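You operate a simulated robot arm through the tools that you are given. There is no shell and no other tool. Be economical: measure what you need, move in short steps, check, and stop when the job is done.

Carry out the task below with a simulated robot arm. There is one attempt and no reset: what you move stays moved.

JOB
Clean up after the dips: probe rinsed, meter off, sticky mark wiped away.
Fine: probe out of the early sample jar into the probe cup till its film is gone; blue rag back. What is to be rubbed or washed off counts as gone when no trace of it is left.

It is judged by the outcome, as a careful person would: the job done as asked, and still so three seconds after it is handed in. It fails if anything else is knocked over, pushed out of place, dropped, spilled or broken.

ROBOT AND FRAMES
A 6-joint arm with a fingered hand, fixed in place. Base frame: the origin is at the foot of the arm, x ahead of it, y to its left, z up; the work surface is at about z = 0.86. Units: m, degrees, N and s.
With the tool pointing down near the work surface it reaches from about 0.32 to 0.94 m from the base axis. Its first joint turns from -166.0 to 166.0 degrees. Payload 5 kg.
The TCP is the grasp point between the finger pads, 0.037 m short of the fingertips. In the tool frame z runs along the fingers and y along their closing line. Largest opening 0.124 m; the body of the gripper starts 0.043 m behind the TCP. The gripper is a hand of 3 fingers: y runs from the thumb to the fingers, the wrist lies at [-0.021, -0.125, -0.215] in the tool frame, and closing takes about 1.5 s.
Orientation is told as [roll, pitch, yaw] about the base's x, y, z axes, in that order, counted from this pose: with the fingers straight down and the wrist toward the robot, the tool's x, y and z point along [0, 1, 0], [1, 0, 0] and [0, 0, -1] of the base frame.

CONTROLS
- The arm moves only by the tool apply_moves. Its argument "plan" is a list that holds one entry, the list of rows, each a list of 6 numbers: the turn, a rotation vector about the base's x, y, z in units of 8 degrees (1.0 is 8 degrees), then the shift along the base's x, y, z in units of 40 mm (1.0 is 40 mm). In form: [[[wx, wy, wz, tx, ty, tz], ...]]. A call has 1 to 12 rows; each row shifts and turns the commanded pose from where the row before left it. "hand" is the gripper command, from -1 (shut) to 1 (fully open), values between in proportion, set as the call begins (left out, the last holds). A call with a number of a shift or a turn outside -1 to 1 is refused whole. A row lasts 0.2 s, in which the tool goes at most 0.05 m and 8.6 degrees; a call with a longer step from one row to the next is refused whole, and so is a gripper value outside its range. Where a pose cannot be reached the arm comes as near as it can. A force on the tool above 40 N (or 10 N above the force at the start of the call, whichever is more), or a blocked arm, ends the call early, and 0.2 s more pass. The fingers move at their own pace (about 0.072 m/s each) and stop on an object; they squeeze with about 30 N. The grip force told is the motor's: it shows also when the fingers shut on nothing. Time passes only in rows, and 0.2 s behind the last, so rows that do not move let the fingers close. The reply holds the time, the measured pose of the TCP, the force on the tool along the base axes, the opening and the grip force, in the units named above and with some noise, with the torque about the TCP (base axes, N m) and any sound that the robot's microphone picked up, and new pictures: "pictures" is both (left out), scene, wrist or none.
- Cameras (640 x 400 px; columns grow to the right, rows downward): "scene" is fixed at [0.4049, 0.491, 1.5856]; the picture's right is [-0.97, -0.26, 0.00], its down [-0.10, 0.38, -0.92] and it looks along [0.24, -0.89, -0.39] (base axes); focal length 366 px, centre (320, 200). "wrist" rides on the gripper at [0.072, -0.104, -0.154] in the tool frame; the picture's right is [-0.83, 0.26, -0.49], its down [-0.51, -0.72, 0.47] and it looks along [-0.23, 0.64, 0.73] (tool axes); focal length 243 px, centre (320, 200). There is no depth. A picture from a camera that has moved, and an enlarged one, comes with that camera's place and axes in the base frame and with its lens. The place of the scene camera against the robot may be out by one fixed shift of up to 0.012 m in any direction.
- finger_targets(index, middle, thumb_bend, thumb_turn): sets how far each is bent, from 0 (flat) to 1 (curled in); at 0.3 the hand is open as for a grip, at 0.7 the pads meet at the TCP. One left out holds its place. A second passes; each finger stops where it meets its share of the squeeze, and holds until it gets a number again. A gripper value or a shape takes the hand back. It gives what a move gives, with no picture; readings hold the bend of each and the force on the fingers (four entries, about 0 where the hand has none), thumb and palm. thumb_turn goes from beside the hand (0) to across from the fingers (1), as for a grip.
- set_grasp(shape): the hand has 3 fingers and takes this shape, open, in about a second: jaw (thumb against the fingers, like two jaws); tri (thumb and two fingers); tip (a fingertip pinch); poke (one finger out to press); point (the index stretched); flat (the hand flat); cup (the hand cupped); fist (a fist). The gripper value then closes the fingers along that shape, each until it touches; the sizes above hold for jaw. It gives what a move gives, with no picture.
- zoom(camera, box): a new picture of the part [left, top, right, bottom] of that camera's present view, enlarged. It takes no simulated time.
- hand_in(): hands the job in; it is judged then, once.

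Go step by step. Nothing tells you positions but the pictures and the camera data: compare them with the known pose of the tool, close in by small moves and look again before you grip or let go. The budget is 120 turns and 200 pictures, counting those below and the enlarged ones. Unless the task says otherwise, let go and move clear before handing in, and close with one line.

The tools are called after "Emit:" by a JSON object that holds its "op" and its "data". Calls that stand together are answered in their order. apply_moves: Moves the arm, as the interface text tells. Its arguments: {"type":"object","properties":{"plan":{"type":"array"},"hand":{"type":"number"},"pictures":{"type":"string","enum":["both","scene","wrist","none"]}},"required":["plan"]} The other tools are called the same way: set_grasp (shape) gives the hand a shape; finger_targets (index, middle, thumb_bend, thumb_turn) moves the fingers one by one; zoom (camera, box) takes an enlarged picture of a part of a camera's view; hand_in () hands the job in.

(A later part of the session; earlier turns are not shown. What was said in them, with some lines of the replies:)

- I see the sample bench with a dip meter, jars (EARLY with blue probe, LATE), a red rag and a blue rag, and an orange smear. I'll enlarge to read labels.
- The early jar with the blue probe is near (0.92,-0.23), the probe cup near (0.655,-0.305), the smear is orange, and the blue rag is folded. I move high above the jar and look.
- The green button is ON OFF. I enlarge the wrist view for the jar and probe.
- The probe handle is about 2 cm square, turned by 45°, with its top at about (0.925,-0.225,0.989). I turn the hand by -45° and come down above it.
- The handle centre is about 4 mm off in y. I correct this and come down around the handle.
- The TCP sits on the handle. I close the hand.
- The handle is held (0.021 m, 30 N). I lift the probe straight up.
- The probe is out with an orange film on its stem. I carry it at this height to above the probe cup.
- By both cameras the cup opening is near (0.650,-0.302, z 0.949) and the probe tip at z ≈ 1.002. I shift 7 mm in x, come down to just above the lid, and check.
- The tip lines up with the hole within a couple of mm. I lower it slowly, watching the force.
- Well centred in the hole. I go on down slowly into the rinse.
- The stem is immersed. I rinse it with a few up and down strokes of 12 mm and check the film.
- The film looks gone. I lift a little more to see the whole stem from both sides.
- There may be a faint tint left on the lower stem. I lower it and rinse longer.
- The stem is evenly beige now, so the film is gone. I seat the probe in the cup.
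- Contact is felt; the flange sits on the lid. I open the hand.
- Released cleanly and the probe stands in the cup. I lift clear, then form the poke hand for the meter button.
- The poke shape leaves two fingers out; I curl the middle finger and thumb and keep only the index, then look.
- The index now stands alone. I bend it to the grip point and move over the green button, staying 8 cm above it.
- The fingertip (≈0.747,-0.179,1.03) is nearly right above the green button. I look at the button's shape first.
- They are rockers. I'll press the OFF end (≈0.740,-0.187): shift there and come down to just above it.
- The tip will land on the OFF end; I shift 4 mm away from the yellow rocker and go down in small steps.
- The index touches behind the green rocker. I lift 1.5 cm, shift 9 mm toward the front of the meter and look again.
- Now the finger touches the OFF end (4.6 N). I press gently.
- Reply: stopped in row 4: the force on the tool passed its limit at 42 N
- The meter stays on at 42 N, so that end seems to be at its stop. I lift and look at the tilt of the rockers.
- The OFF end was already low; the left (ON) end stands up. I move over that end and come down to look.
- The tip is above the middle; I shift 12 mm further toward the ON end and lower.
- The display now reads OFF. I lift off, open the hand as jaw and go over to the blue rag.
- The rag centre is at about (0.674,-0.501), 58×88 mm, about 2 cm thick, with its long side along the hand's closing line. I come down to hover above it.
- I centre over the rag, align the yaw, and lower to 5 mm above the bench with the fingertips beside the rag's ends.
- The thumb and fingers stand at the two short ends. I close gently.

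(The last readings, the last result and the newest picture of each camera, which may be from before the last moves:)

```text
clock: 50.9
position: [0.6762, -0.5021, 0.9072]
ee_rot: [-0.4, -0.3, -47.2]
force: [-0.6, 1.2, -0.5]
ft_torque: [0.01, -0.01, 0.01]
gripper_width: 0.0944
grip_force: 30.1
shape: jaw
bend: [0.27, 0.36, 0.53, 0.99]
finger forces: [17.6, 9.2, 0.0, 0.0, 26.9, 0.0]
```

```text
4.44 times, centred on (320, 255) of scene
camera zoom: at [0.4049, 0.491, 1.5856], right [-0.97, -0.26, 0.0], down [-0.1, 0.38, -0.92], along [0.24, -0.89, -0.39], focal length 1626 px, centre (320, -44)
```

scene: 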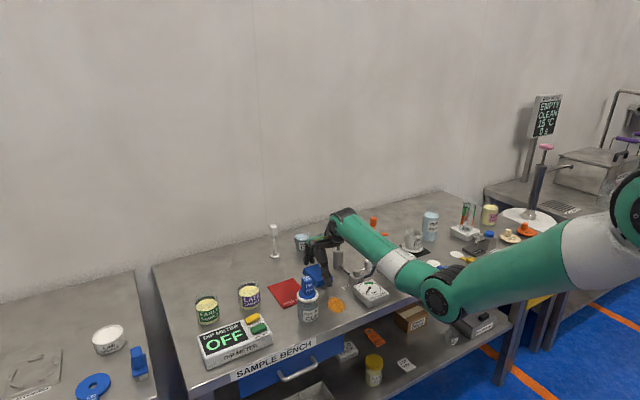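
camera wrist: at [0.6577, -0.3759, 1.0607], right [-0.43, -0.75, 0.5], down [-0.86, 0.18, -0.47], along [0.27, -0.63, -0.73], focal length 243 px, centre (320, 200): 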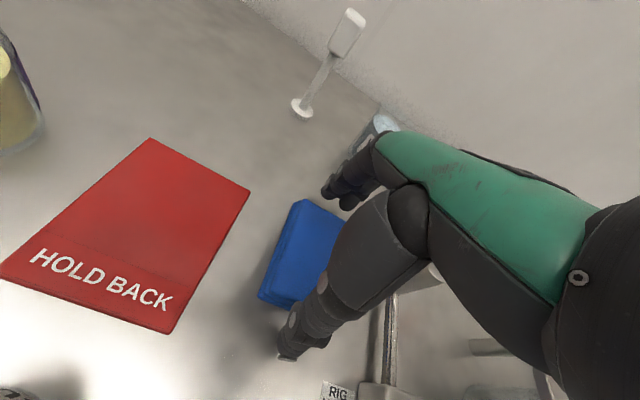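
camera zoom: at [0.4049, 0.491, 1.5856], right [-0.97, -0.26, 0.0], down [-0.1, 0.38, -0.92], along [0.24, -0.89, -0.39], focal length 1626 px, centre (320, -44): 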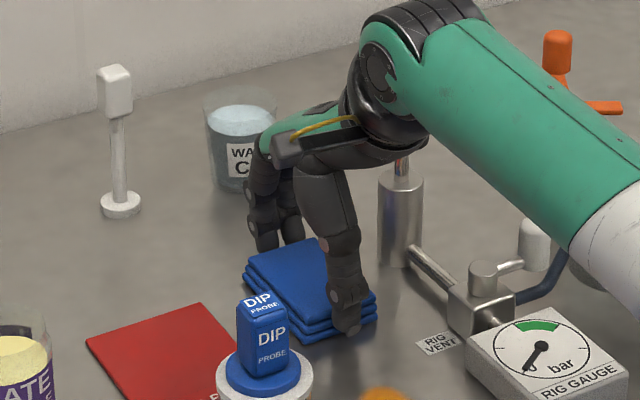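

The rag is held (30 N). I lift it and carry it over the smear.

Emit:
{"op": "apply_moves", "data": {"plan": [[[0, 0, 0, 0, 0, 0.3], [0, 0, 0, 0, 0, 0.7], [0, 0, 0, 0, 0, 0.7], [0, 0, 0, 0, 0, 0.7], [0, 0, 0, -0.5, 0.7, 0], [0, 0, 0, -0.5, 0.7, 0], [0, 0, 0, -0.5, 0.7, 0], [0, 0, 0, -0.5, 0.7, 0]]]}}

Emit:
{"op": "zoom", "data": {"camera": "wrist", "box": [200, 160, 400, 340]}}

Emit:
{"op": "zoom", "data": {"camera": "scene", "box": [280, 210, 400, 330]}}

```text
clock: 52.7
position: [0.5939, -0.3882, 1.0032]
ee_rot: [-0.3, -0.3, -46.9]
force: [0.6, -0.3, -0.4]
ft_torque: [0.04, 0.04, -0.02]
gripper_width: 0.0947
grip_force: 29.8
shape: jaw
bend: [0.27, 0.36, 0.53, 0.99]
finger forces: [17.7, 9.6, 0.1, 0.0, 27.2, 0.0]
camera wrist: at [0.5762, -0.2625, 1.1582], right [-0.43, -0.75, 0.5], down [-0.86, 0.18, -0.47], along [0.27, -0.63, -0.73], focal length 243 px, centre (320, 200)
```

scene: 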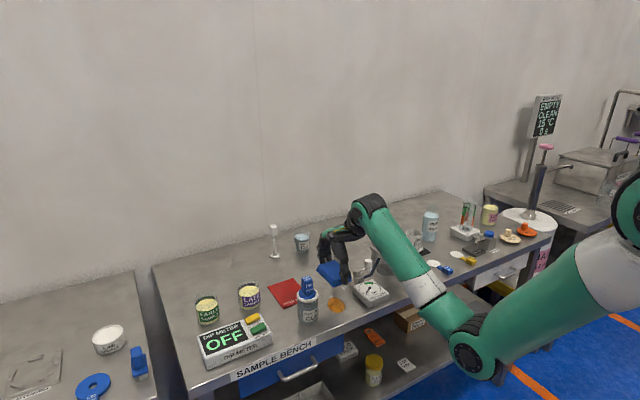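
wrist: 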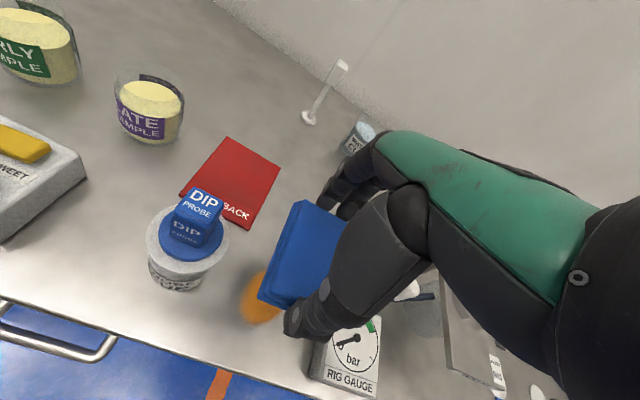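

```text
2.22 times, centred on (300, 250) of wrist
camera zoom: at [0.5762, -0.2625, 1.1582], right [-0.43, -0.75, 0.5], down [-0.86, 0.18, -0.47], along [0.27, -0.63, -0.73], focal length 539 px, centre (364, 89)
```

zoom: 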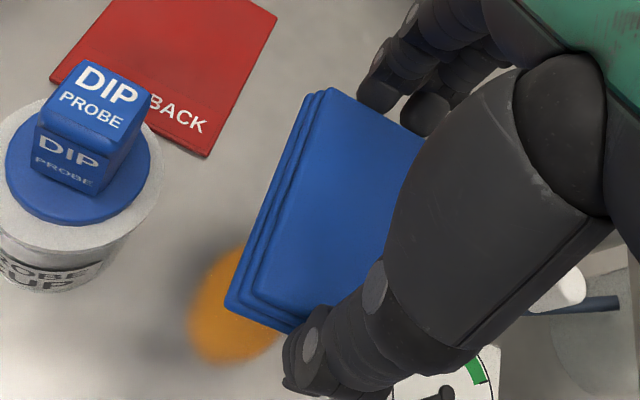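

```text
3.33 times, centred on (340, 270) of scene
camera zoom: at [0.4049, 0.491, 1.5856], right [-0.97, -0.26, 0.0], down [-0.1, 0.38, -0.92], along [0.24, -0.89, -0.39], focal length 1220 px, centre (253, -33)
```

zoom: 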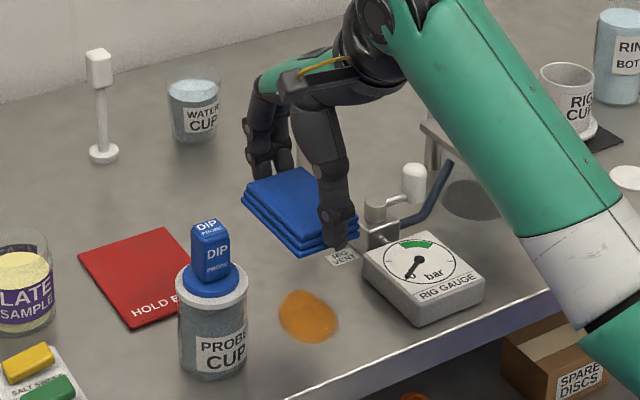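

The rag is above the smear. I lower it close to the bench.

Emit:
{"op": "apply_moves", "data": {"plan": [[[0, 0, 0, -0.12, 0.18, -0.4], [0, 0, 0, 0, 0, -0.6], [0, 0, 0, 0, 0, -0.6], [0, 0, 0, 0, 0, -0.5]]], "pictures": "none"}}

Emit:
{"op": "zoom", "data": {"camera": "wrist", "box": [200, 160, 400, 340]}}

Emit:
{"op": "zoom", "data": {"camera": "scene", "box": [280, 240, 380, 330]}}

```text
clock: 53.7
position: [0.5885, -0.382, 0.9209]
ee_rot: [-0.2, -0.3, -47.1]
force: [0.0, -0.2, -0.3]
ft_torque: [0.01, -0.03, -0.02]
gripper_width: 0.0944
grip_force: 30.0
shape: jaw
bend: [0.27, 0.36, 0.53, 0.99]
finger forces: [17.7, 9.5, 0.0, 0.0, 27.2, 0.0]
```

```text
2.22 times, centred on (300, 250) of wrist
camera zoom: at [0.5715, -0.2555, 1.0734], right [-0.43, -0.75, 0.5], down [-0.86, 0.18, -0.47], along [0.27, -0.63, -0.73], focal length 539 px, centre (364, 89)
```

zoom: 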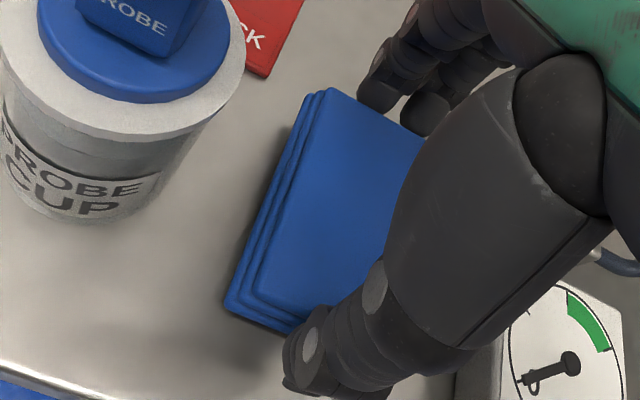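

```text
4.44 times, centred on (330, 285) of scene
camera zoom: at [0.4049, 0.491, 1.5856], right [-0.97, -0.26, 0.0], down [-0.1, 0.38, -0.92], along [0.24, -0.89, -0.39], focal length 1626 px, centre (276, -178)
```

zoom: 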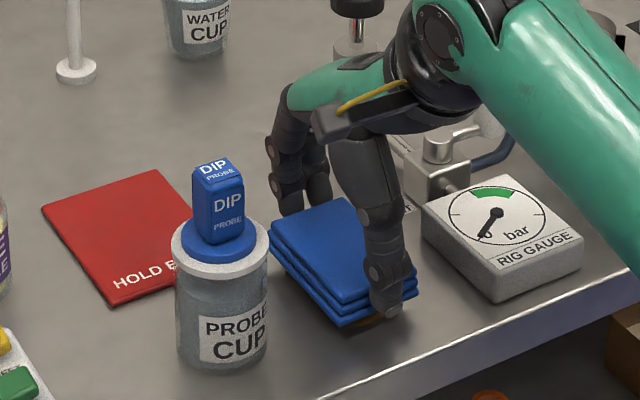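

Emit:
{"op": "apply_moves", "data": {"plan": [[[0, 0, 0, 0, 0, -0.1], [0, 0, 0, 0, 0, -0.1], [0, 0, 0, 0, 0, -0.1], [0, 0, 0, 0, 0, -0.05], [0, 0, 0, 0, 0, 0]]], "pictures": "none"}}

```text
clock: 54.9
position: [0.5875, -0.382, 0.9063]
ee_rot: [-0.2, -0.2, -47.2]
force: [-0.2, 0.1, 3.2]
ft_torque: [0.12, 0.15, 0.01]
gripper_width: 0.0943
grip_force: 29.7
shape: jaw
bend: [0.27, 0.36, 0.53, 0.99]
finger forces: [17.6, 9.7, 0.0, 0.0, 27.6, 0.1]
```

Contact at 3 N. I press slightly and rub back and forth.

Emit:
{"op": "apply_moves", "data": {"plan": [[[0, 0, 0, 0, 0, -0.04], [0, 0, 0, 0.34, -0.36, 0], [0, 0, 0, -0.34, 0.36, 0], [0, 0, 0, -0.34, 0.36, 0], [0, 0, 0, 0.34, -0.36, 0], [0, 0, 0, 0.34, -0.36, 0], [0, 0, 0, -0.34, 0.36, 0], [0, 0, 0, -0.34, 0.36, 0], [0, 0, 0, 0.34, -0.36, 0]]], "pictures": "none"}}

Emit:
{"op": "zoom", "data": {"camera": "scene", "box": [280, 240, 380, 330]}}

```text
clock: 56.9
position: [0.5887, -0.3812, 0.906]
ee_rot: [-0.3, -0.3, -47.2]
force: [-3.9, 2.9, 12.1]
ft_torque: [0.1, 0.08, -0.03]
gripper_width: 0.0929
grip_force: 30.0
shape: jaw
bend: [0.27, 0.36, 0.53, 0.99]
finger forces: [17.5, 9.3, 0.1, 0.0, 31.6, 0.0]
```

```text
4.44 times, centred on (330, 285) of scene
camera zoom: at [0.4049, 0.491, 1.5856], right [-0.97, -0.26, 0.0], down [-0.1, 0.38, -0.92], along [0.24, -0.89, -0.39], focal length 1626 px, centre (276, -178)
```

zoom: 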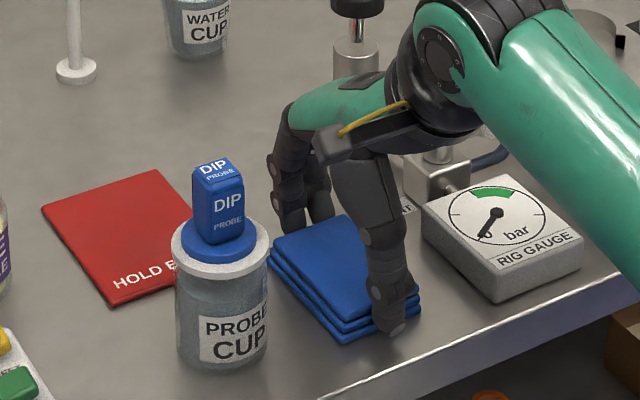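

I lift the rag to see the result.

Emit:
{"op": "apply_moves", "data": {"plan": [[[0, 0, 0, 0, 0, 0.5], [0, 0, 0, 0, 0, 0.7], [0, 0, 0, 0, 0, 0.7], [0, 0, 0, 0.2, -0.4, 0.5]]], "pictures": "none"}}

Emit:
{"op": "zoom", "data": {"camera": "scene", "box": [280, 240, 380, 330]}}

Emit:
{"op": "zoom", "data": {"camera": "wrist", "box": [200, 180, 400, 360]}}

```text
clock: 57.9
position: [0.598, -0.398, 0.9981]
ee_rot: [-0.3, -0.3, -47.2]
force: [-0.7, 0.5, -0.7]
ft_torque: [-0.04, 0.01, 0.02]
gripper_width: 0.0931
grip_force: 30.2
shape: jaw
bend: [0.27, 0.36, 0.53, 0.99]
finger forces: [19.4, 10.0, 0.1, 0.0, 29.3, 0.0]
```

```text
4.44 times, centred on (330, 285) of scene
camera zoom: at [0.4049, 0.491, 1.5856], right [-0.97, -0.26, 0.0], down [-0.1, 0.38, -0.92], along [0.24, -0.89, -0.39], focal length 1626 px, centre (276, -178)
```

zoom: 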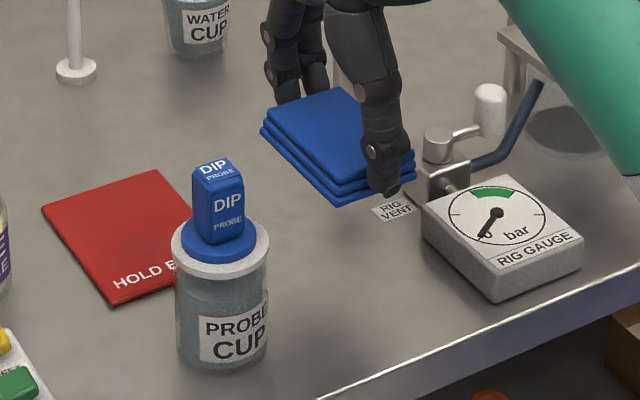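

```text
2.22 times, centred on (300, 270) of wrist
camera zoom: at [0.5797, -0.2733, 1.153], right [-0.43, -0.75, 0.5], down [-0.86, 0.18, -0.47], along [0.27, -0.63, -0.73], focal length 539 px, centre (364, 44)
```

zoom: 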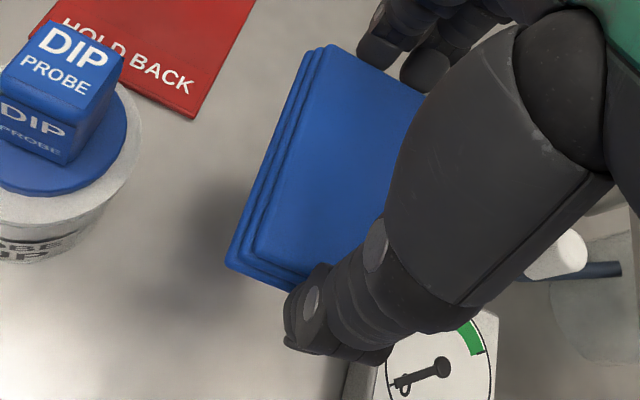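

Emit:
{"op": "zoom", "data": {"camera": "scene", "box": [315, 285, 365, 320]}}

```text
11.43 times, centred on (340, 302) of scene
camera zoom: at [0.4049, 0.491, 1.5856], right [-0.97, -0.26, 0.0], down [-0.1, 0.38, -0.92], along [0.24, -0.89, -0.39], focal length 4182 px, centre (91, -971)
```

zoom: 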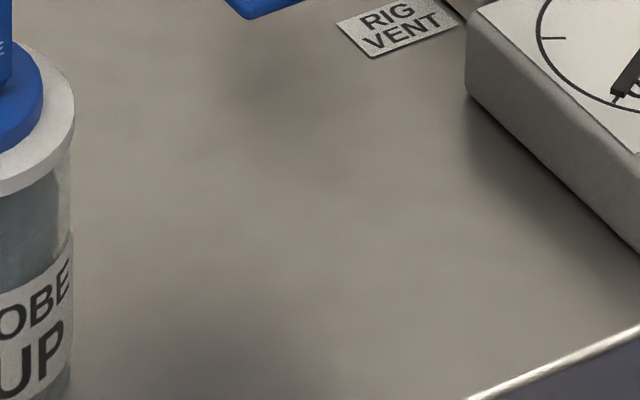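

The mark looks gone; to be sure of no faint trace, I rub the same spot once more.

Emit:
{"op": "apply_moves", "data": {"plan": [[[0, 0, 0, -0.2, 0.4, -0.5], [0, 0, 0, 0, 0, -0.7], [0, 0, 0, 0, 0, -0.6], [0, 0, 0, 0, 0, -0.3], [0, 0, 0, 0, 0, -0.2], [0, 0, 0, 0, 0, 0]]], "pictures": "none"}}

Emit:
{"op": "apply_moves", "data": {"plan": [[[0, 0, 0, 0.34, -0.36, 0], [0, 0, 0, -0.34, 0.36, 0], [0, 0, 0, -0.34, 0.36, 0], [0, 0, 0, 0.34, -0.36, 0], [0, 0, 0, -0.25, -0.23, 0], [0, 0, 0, 0.25, 0.23, 0], [0, 0, 0, 0.2, 0.18, 0], [0, 0, 0, -0.2, -0.18, 0], [0, 0, 0, 0.34, -0.36, 0], [0, 0, 0, -0.34, 0.36, 0], [0, 0, 0, -0.34, 0.36, 0], [0, 0, 0, 0.34, -0.36, 0]]], "pictures": "none"}}

Emit:
{"op": "apply_moves", "data": {"plan": [[[0, 0, 0, 0, 0, 0.5], [0, 0, 0, 0, 0, 0.7], [0, 0, 0, 0, 0, 0.7], [0, 0, 0, 0.5, -0.7, 0.5], [0, 0, 0, 0.5, -0.7, 0]]]}}

Emit:
{"op": "zoom", "data": {"camera": "scene", "box": [315, 280, 365, 320]}}

```text
clock: 59.3
position: [0.5884, -0.3835, 0.9084]
ee_rot: [-0.3, -0.4, -47.1]
force: [0.7, 0.2, -0.8]
ft_torque: [0.0, 0.0, -0.01]
gripper_width: 0.0932
grip_force: 30.2
shape: jaw
bend: [0.27, 0.36, 0.53, 0.99]
finger forces: [19.3, 9.8, 0.0, 0.1, 29.2, 0.1]
```

```text
clock: 61.9
position: [0.5889, -0.3836, 0.9081]
ee_rot: [-0.3, -0.3, -47.1]
force: [0.6, 0.5, 0.6]
ft_torque: [0.01, 0.0, -0.01]
gripper_width: 0.0933
grip_force: 30.0
shape: jaw
bend: [0.27, 0.36, 0.53, 0.99]
finger forces: [19.3, 9.9, 0.1, 0.0, 29.3, 0.0]
```

```text
clock: 63.1
position: [0.6271, -0.4404, 1.0045]
ee_rot: [-0.4, -0.3, -47.2]
force: [0.5, 0.2, -0.5]
ft_torque: [-0.01, 0.0, -0.02]
gripper_width: 0.093
grip_force: 30.2
shape: jaw
bend: [0.27, 0.36, 0.53, 0.99]
finger forces: [19.3, 9.9, 0.0, 0.0, 29.0, 0.1]
camera wrist: at [0.61, -0.3132, 1.1585], right [-0.43, -0.75, 0.5], down [-0.86, 0.18, -0.47], along [0.27, -0.63, -0.73], focal length 243 px, centre (320, 200)
```

scene: 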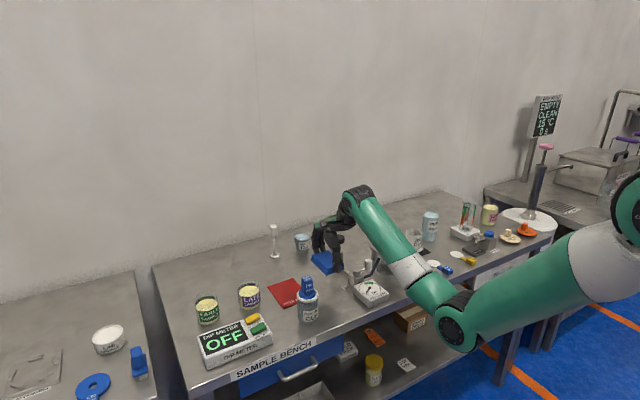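
wrist: 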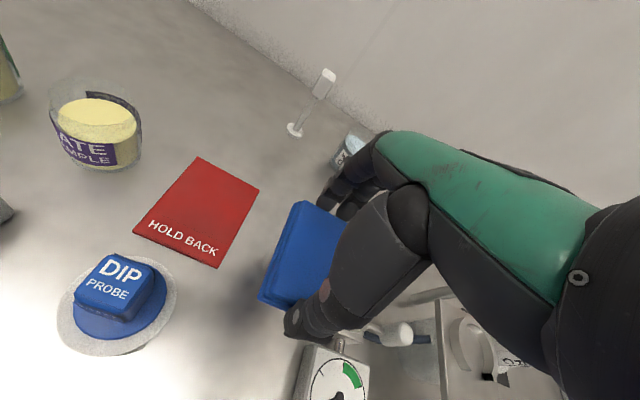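

```text
10.00 times, centred on (340, 300) of scene
camera zoom: at [0.4049, 0.491, 1.5856], right [-0.97, -0.26, 0.0], down [-0.1, 0.38, -0.92], along [0.24, -0.89, -0.39], focal length 3659 px, centre (120, -800)
```

zoom: 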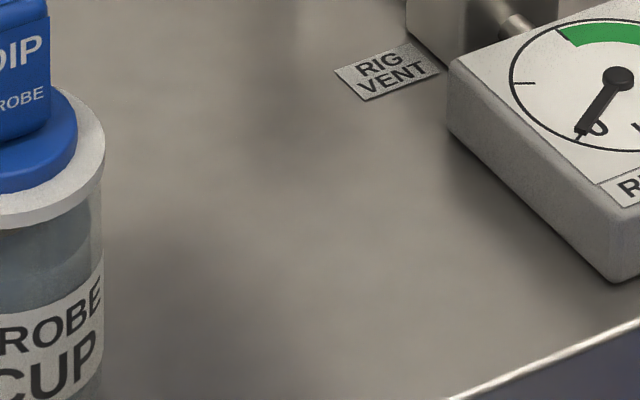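

No trace is left. I carry the rag back to its original place.

Emit:
{"op": "apply_moves", "data": {"plan": [[[0, 0, 0, 0.61, -0.77, 0], [0, 0, 0, 0.6, -0.77, 0], [0, 0, 0, 0, 0, -0.6], [0, 0, 0, 0, 0, -0.6], [0, 0, 0, 0, 0, -0.6], [0, 0, 0, 0, 0, -0.4], [0, 0, 0, 0, 0, 0]]], "pictures": "none"}}

Emit:
{"op": "zoom", "data": {"camera": "scene", "box": [280, 210, 360, 300]}}

```text
clock: 64.7
position: [0.6772, -0.5014, 0.916]
ee_rot: [-0.3, -0.4, -47.0]
force: [0.3, 0.2, -0.2]
ft_torque: [0.0, -0.03, -0.01]
gripper_width: 0.0929
grip_force: 30.3
shape: jaw
bend: [0.27, 0.36, 0.53, 0.99]
finger forces: [19.1, 9.7, 0.0, 0.0, 28.7, 0.1]
```

```text
4.44 times, centred on (320, 255) of scene
camera zoom: at [0.4049, 0.491, 1.5856], right [-0.97, -0.26, 0.0], down [-0.1, 0.38, -0.92], along [0.24, -0.89, -0.39], focal length 1626 px, centre (320, -44)
```

zoom: 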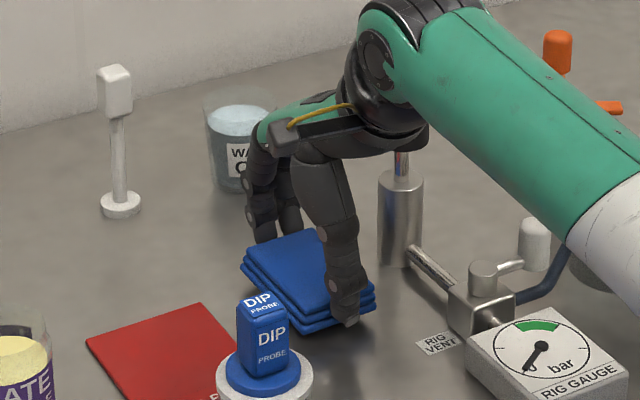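

Emit:
{"op": "apply_moves", "data": {"plan": [[[0, 0, 0, -0.05, 0, -0.1], [0, 0, 0, 0, 0, -0.08], [0, 0, 0, 0, 0, -0.06], [0, 0, 0, 0, 0, 0]]], "pictures": "none"}}

Emit:
{"op": "zoom", "data": {"camera": "scene", "box": [280, 210, 360, 300]}}

```text
clock: 65.7
position: [0.6741, -0.4995, 0.9069]
ee_rot: [-0.3, -0.3, -47.2]
force: [0.3, -0.5, -0.3]
ft_torque: [-0.02, -0.01, 0.01]
gripper_width: 0.0931
grip_force: 30.1
shape: jaw
bend: [0.27, 0.36, 0.53, 0.99]
finger forces: [19.1, 9.7, 0.0, 0.0, 28.7, 0.0]
```

```text
4.44 times, centred on (320, 255) of scene
camera zoom: at [0.4049, 0.491, 1.5856], right [-0.97, -0.26, 0.0], down [-0.1, 0.38, -0.92], along [0.24, -0.89, -0.39], focal length 1626 px, centre (320, -44)
```

zoom: 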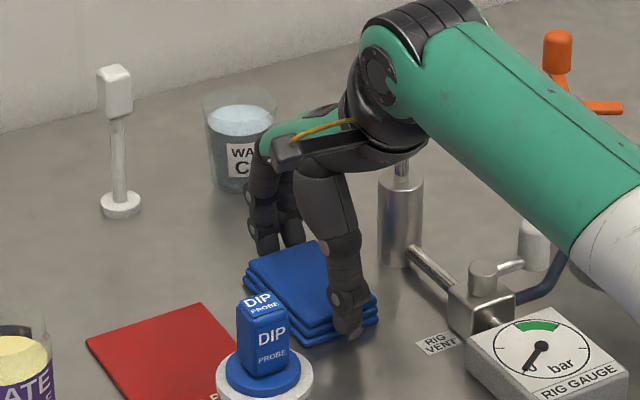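

Emit:
{"op": "apply_moves", "data": {"plan": [[[0, 0, 0, 0, -0.02, -0.05], [0, 0, 0, 0, 0, -0.03], [0, 0, 0, 0, 0, 0]]], "pictures": "none"}}

```text
clock: 66.5
position: [0.6753, -0.5009, 0.9056]
ee_rot: [-0.2, -0.4, -47.2]
force: [-0.9, 3.7, 15.7]
ft_torque: [0.28, 0.23, 0.01]
gripper_width: 0.0927
grip_force: 30.0
shape: jaw
bend: [0.27, 0.36, 0.53, 0.99]
finger forces: [17.4, 9.2, 0.0, 0.0, 30.1, 0.0]
```

The rag is on the bench. I open the hand and rise.

Emit:
{"op": "apply_moves", "data": {"plan": [[[0, 0, 0, 0, 0, 0.03], [0, 0, 0, 0, 0, 0], [0, 0, 0, 0, 0, 0], [0, 0, 0, 0, 0, 0], [0, 0, 0, 0, 0, 0], [0, 0, 0, 0, 0, 0]]], "hand": 1, "pictures": "none"}}

Emit:
{"op": "apply_moves", "data": {"plan": [[[0, 0, 0, 0, 0, 0.4], [0, 0, 0, 0, 0, 0.9], [0, 0, 0, 0, 0, 0.9], [0, 0, 0, 0, 0, 0.9], [0, 0, 0, 0, 0, 0.9], [0, 0, 0, 0, 0, 0.9], [0, 0, 0, 0, 0, 0.9], [0, 0, 0, -0.3, -0.5, 0.9], [0, 0, 0, -0.3, -0.5, 0.9]]]}}

Emit:
{"op": "zoom", "data": {"camera": "scene", "box": [180, 220, 340, 380]}}

Emit:
{"op": "zoom", "data": {"camera": "wrist", "box": [40, 180, 360, 400]}}

```text
clock: 67.9
position: [0.6743, -0.502, 0.9041]
ee_rot: [-0.3, -0.3, -47.1]
force: [0.2, 0.5, -0.6]
ft_torque: [0.0, -0.02, 0.03]
gripper_width: 0.1238
grip_force: 0.1
shape: jaw
bend: [0.3, 0.3, 0.3, 0.98]
finger forces: [0.0, 0.0, 0.0, 0.1, 0.0, 0.0]
```

```text
clock: 69.9
position: [0.6483, -0.5421, 1.2073]
ee_rot: [-0.3, -0.2, -47.2]
force: [0.3, 0.0, -0.9]
ft_torque: [-0.02, 0.03, -0.02]
gripper_width: 0.1238
grip_force: 0.1
shape: jaw
bend: [0.3, 0.3, 0.3, 0.98]
finger forces: [0.1, 0.1, 0.0, 0.0, 0.0, 0.0]
camera wrist: at [0.6317, -0.4147, 1.3621], right [-0.43, -0.75, 0.5], down [-0.86, 0.18, -0.47], along [0.27, -0.63, -0.73], focal length 243 px, centre (320, 200)
```

scene: 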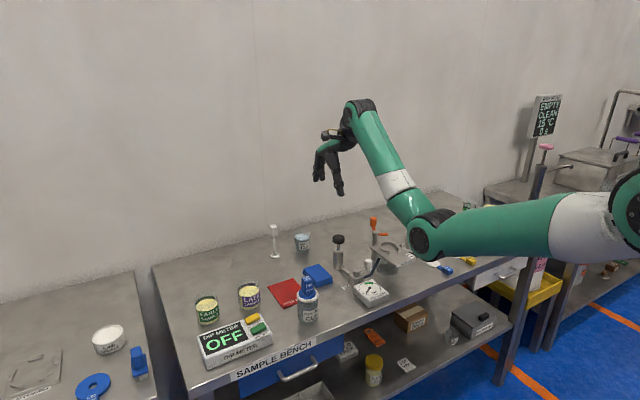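
wrist: 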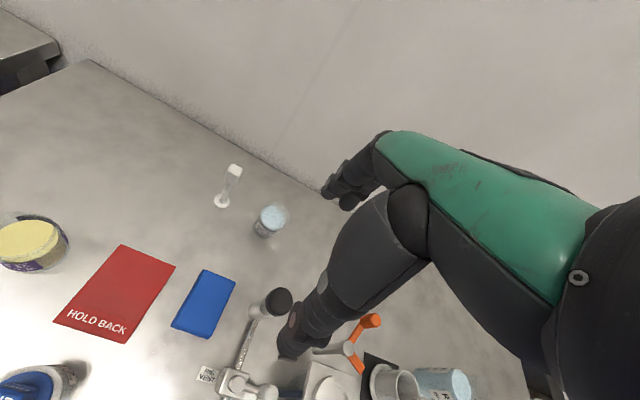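

```text
2.50 times, centred on (260, 300) of scene
camera zoom: at [0.4049, 0.491, 1.5856], right [-0.97, -0.26, 0.0], down [-0.1, 0.38, -0.92], along [0.24, -0.89, -0.39], focal length 915 px, centre (470, -50)
```

zoom: 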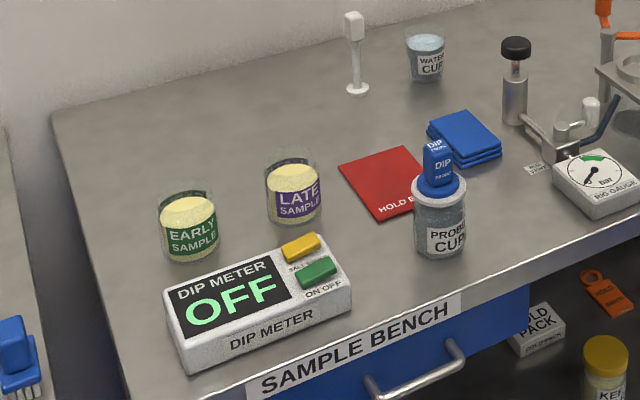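

```text
1.82 times, centred on (200, 290) of wrist
camera zoom: at [0.6317, -0.4147, 1.3621], right [-0.43, -0.75, 0.5], down [-0.86, 0.18, -0.47], along [0.27, -0.63, -0.73], focal length 441 px, centre (538, 36)
```

zoom: 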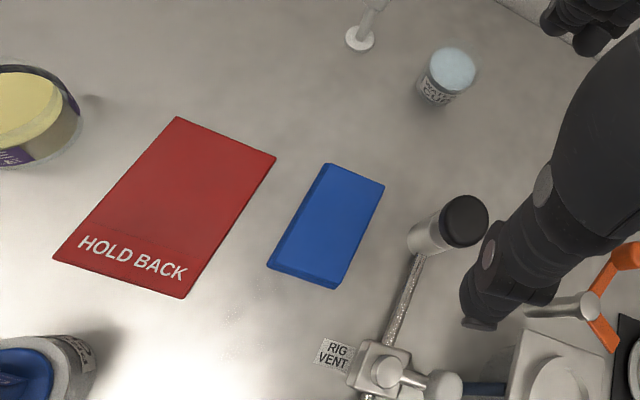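

Everything is in place; one last close look at the wiped spot.

Emit:
{"op": "zoom", "data": {"camera": "scene", "box": [310, 270, 370, 325]}}

```text
7.27 times, centred on (340, 298) of scene
camera zoom: at [0.4049, 0.491, 1.5856], right [-0.97, -0.26, 0.0], down [-0.1, 0.38, -0.92], along [0.24, -0.89, -0.39], focal length 2661 px, centre (174, -509)
```

zoom: 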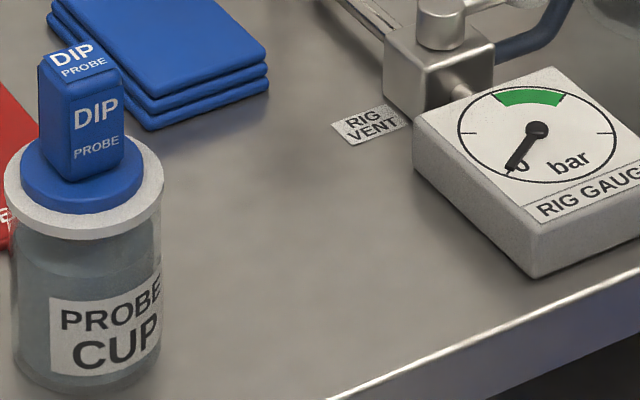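

The bench is clean, the probe stands in its cup, the meter is off and the rag is back, so I hand it in.

Emit:
{"op": "hand_in", "data": {}}

```text
The job is handed in.
```

The job is done and handed in: the probe is rinsed and standing in the probe cup with no film left. The meter display reads OFF, the sticky mark is wiped away with no trace visible, and the blue rag is back where it was.
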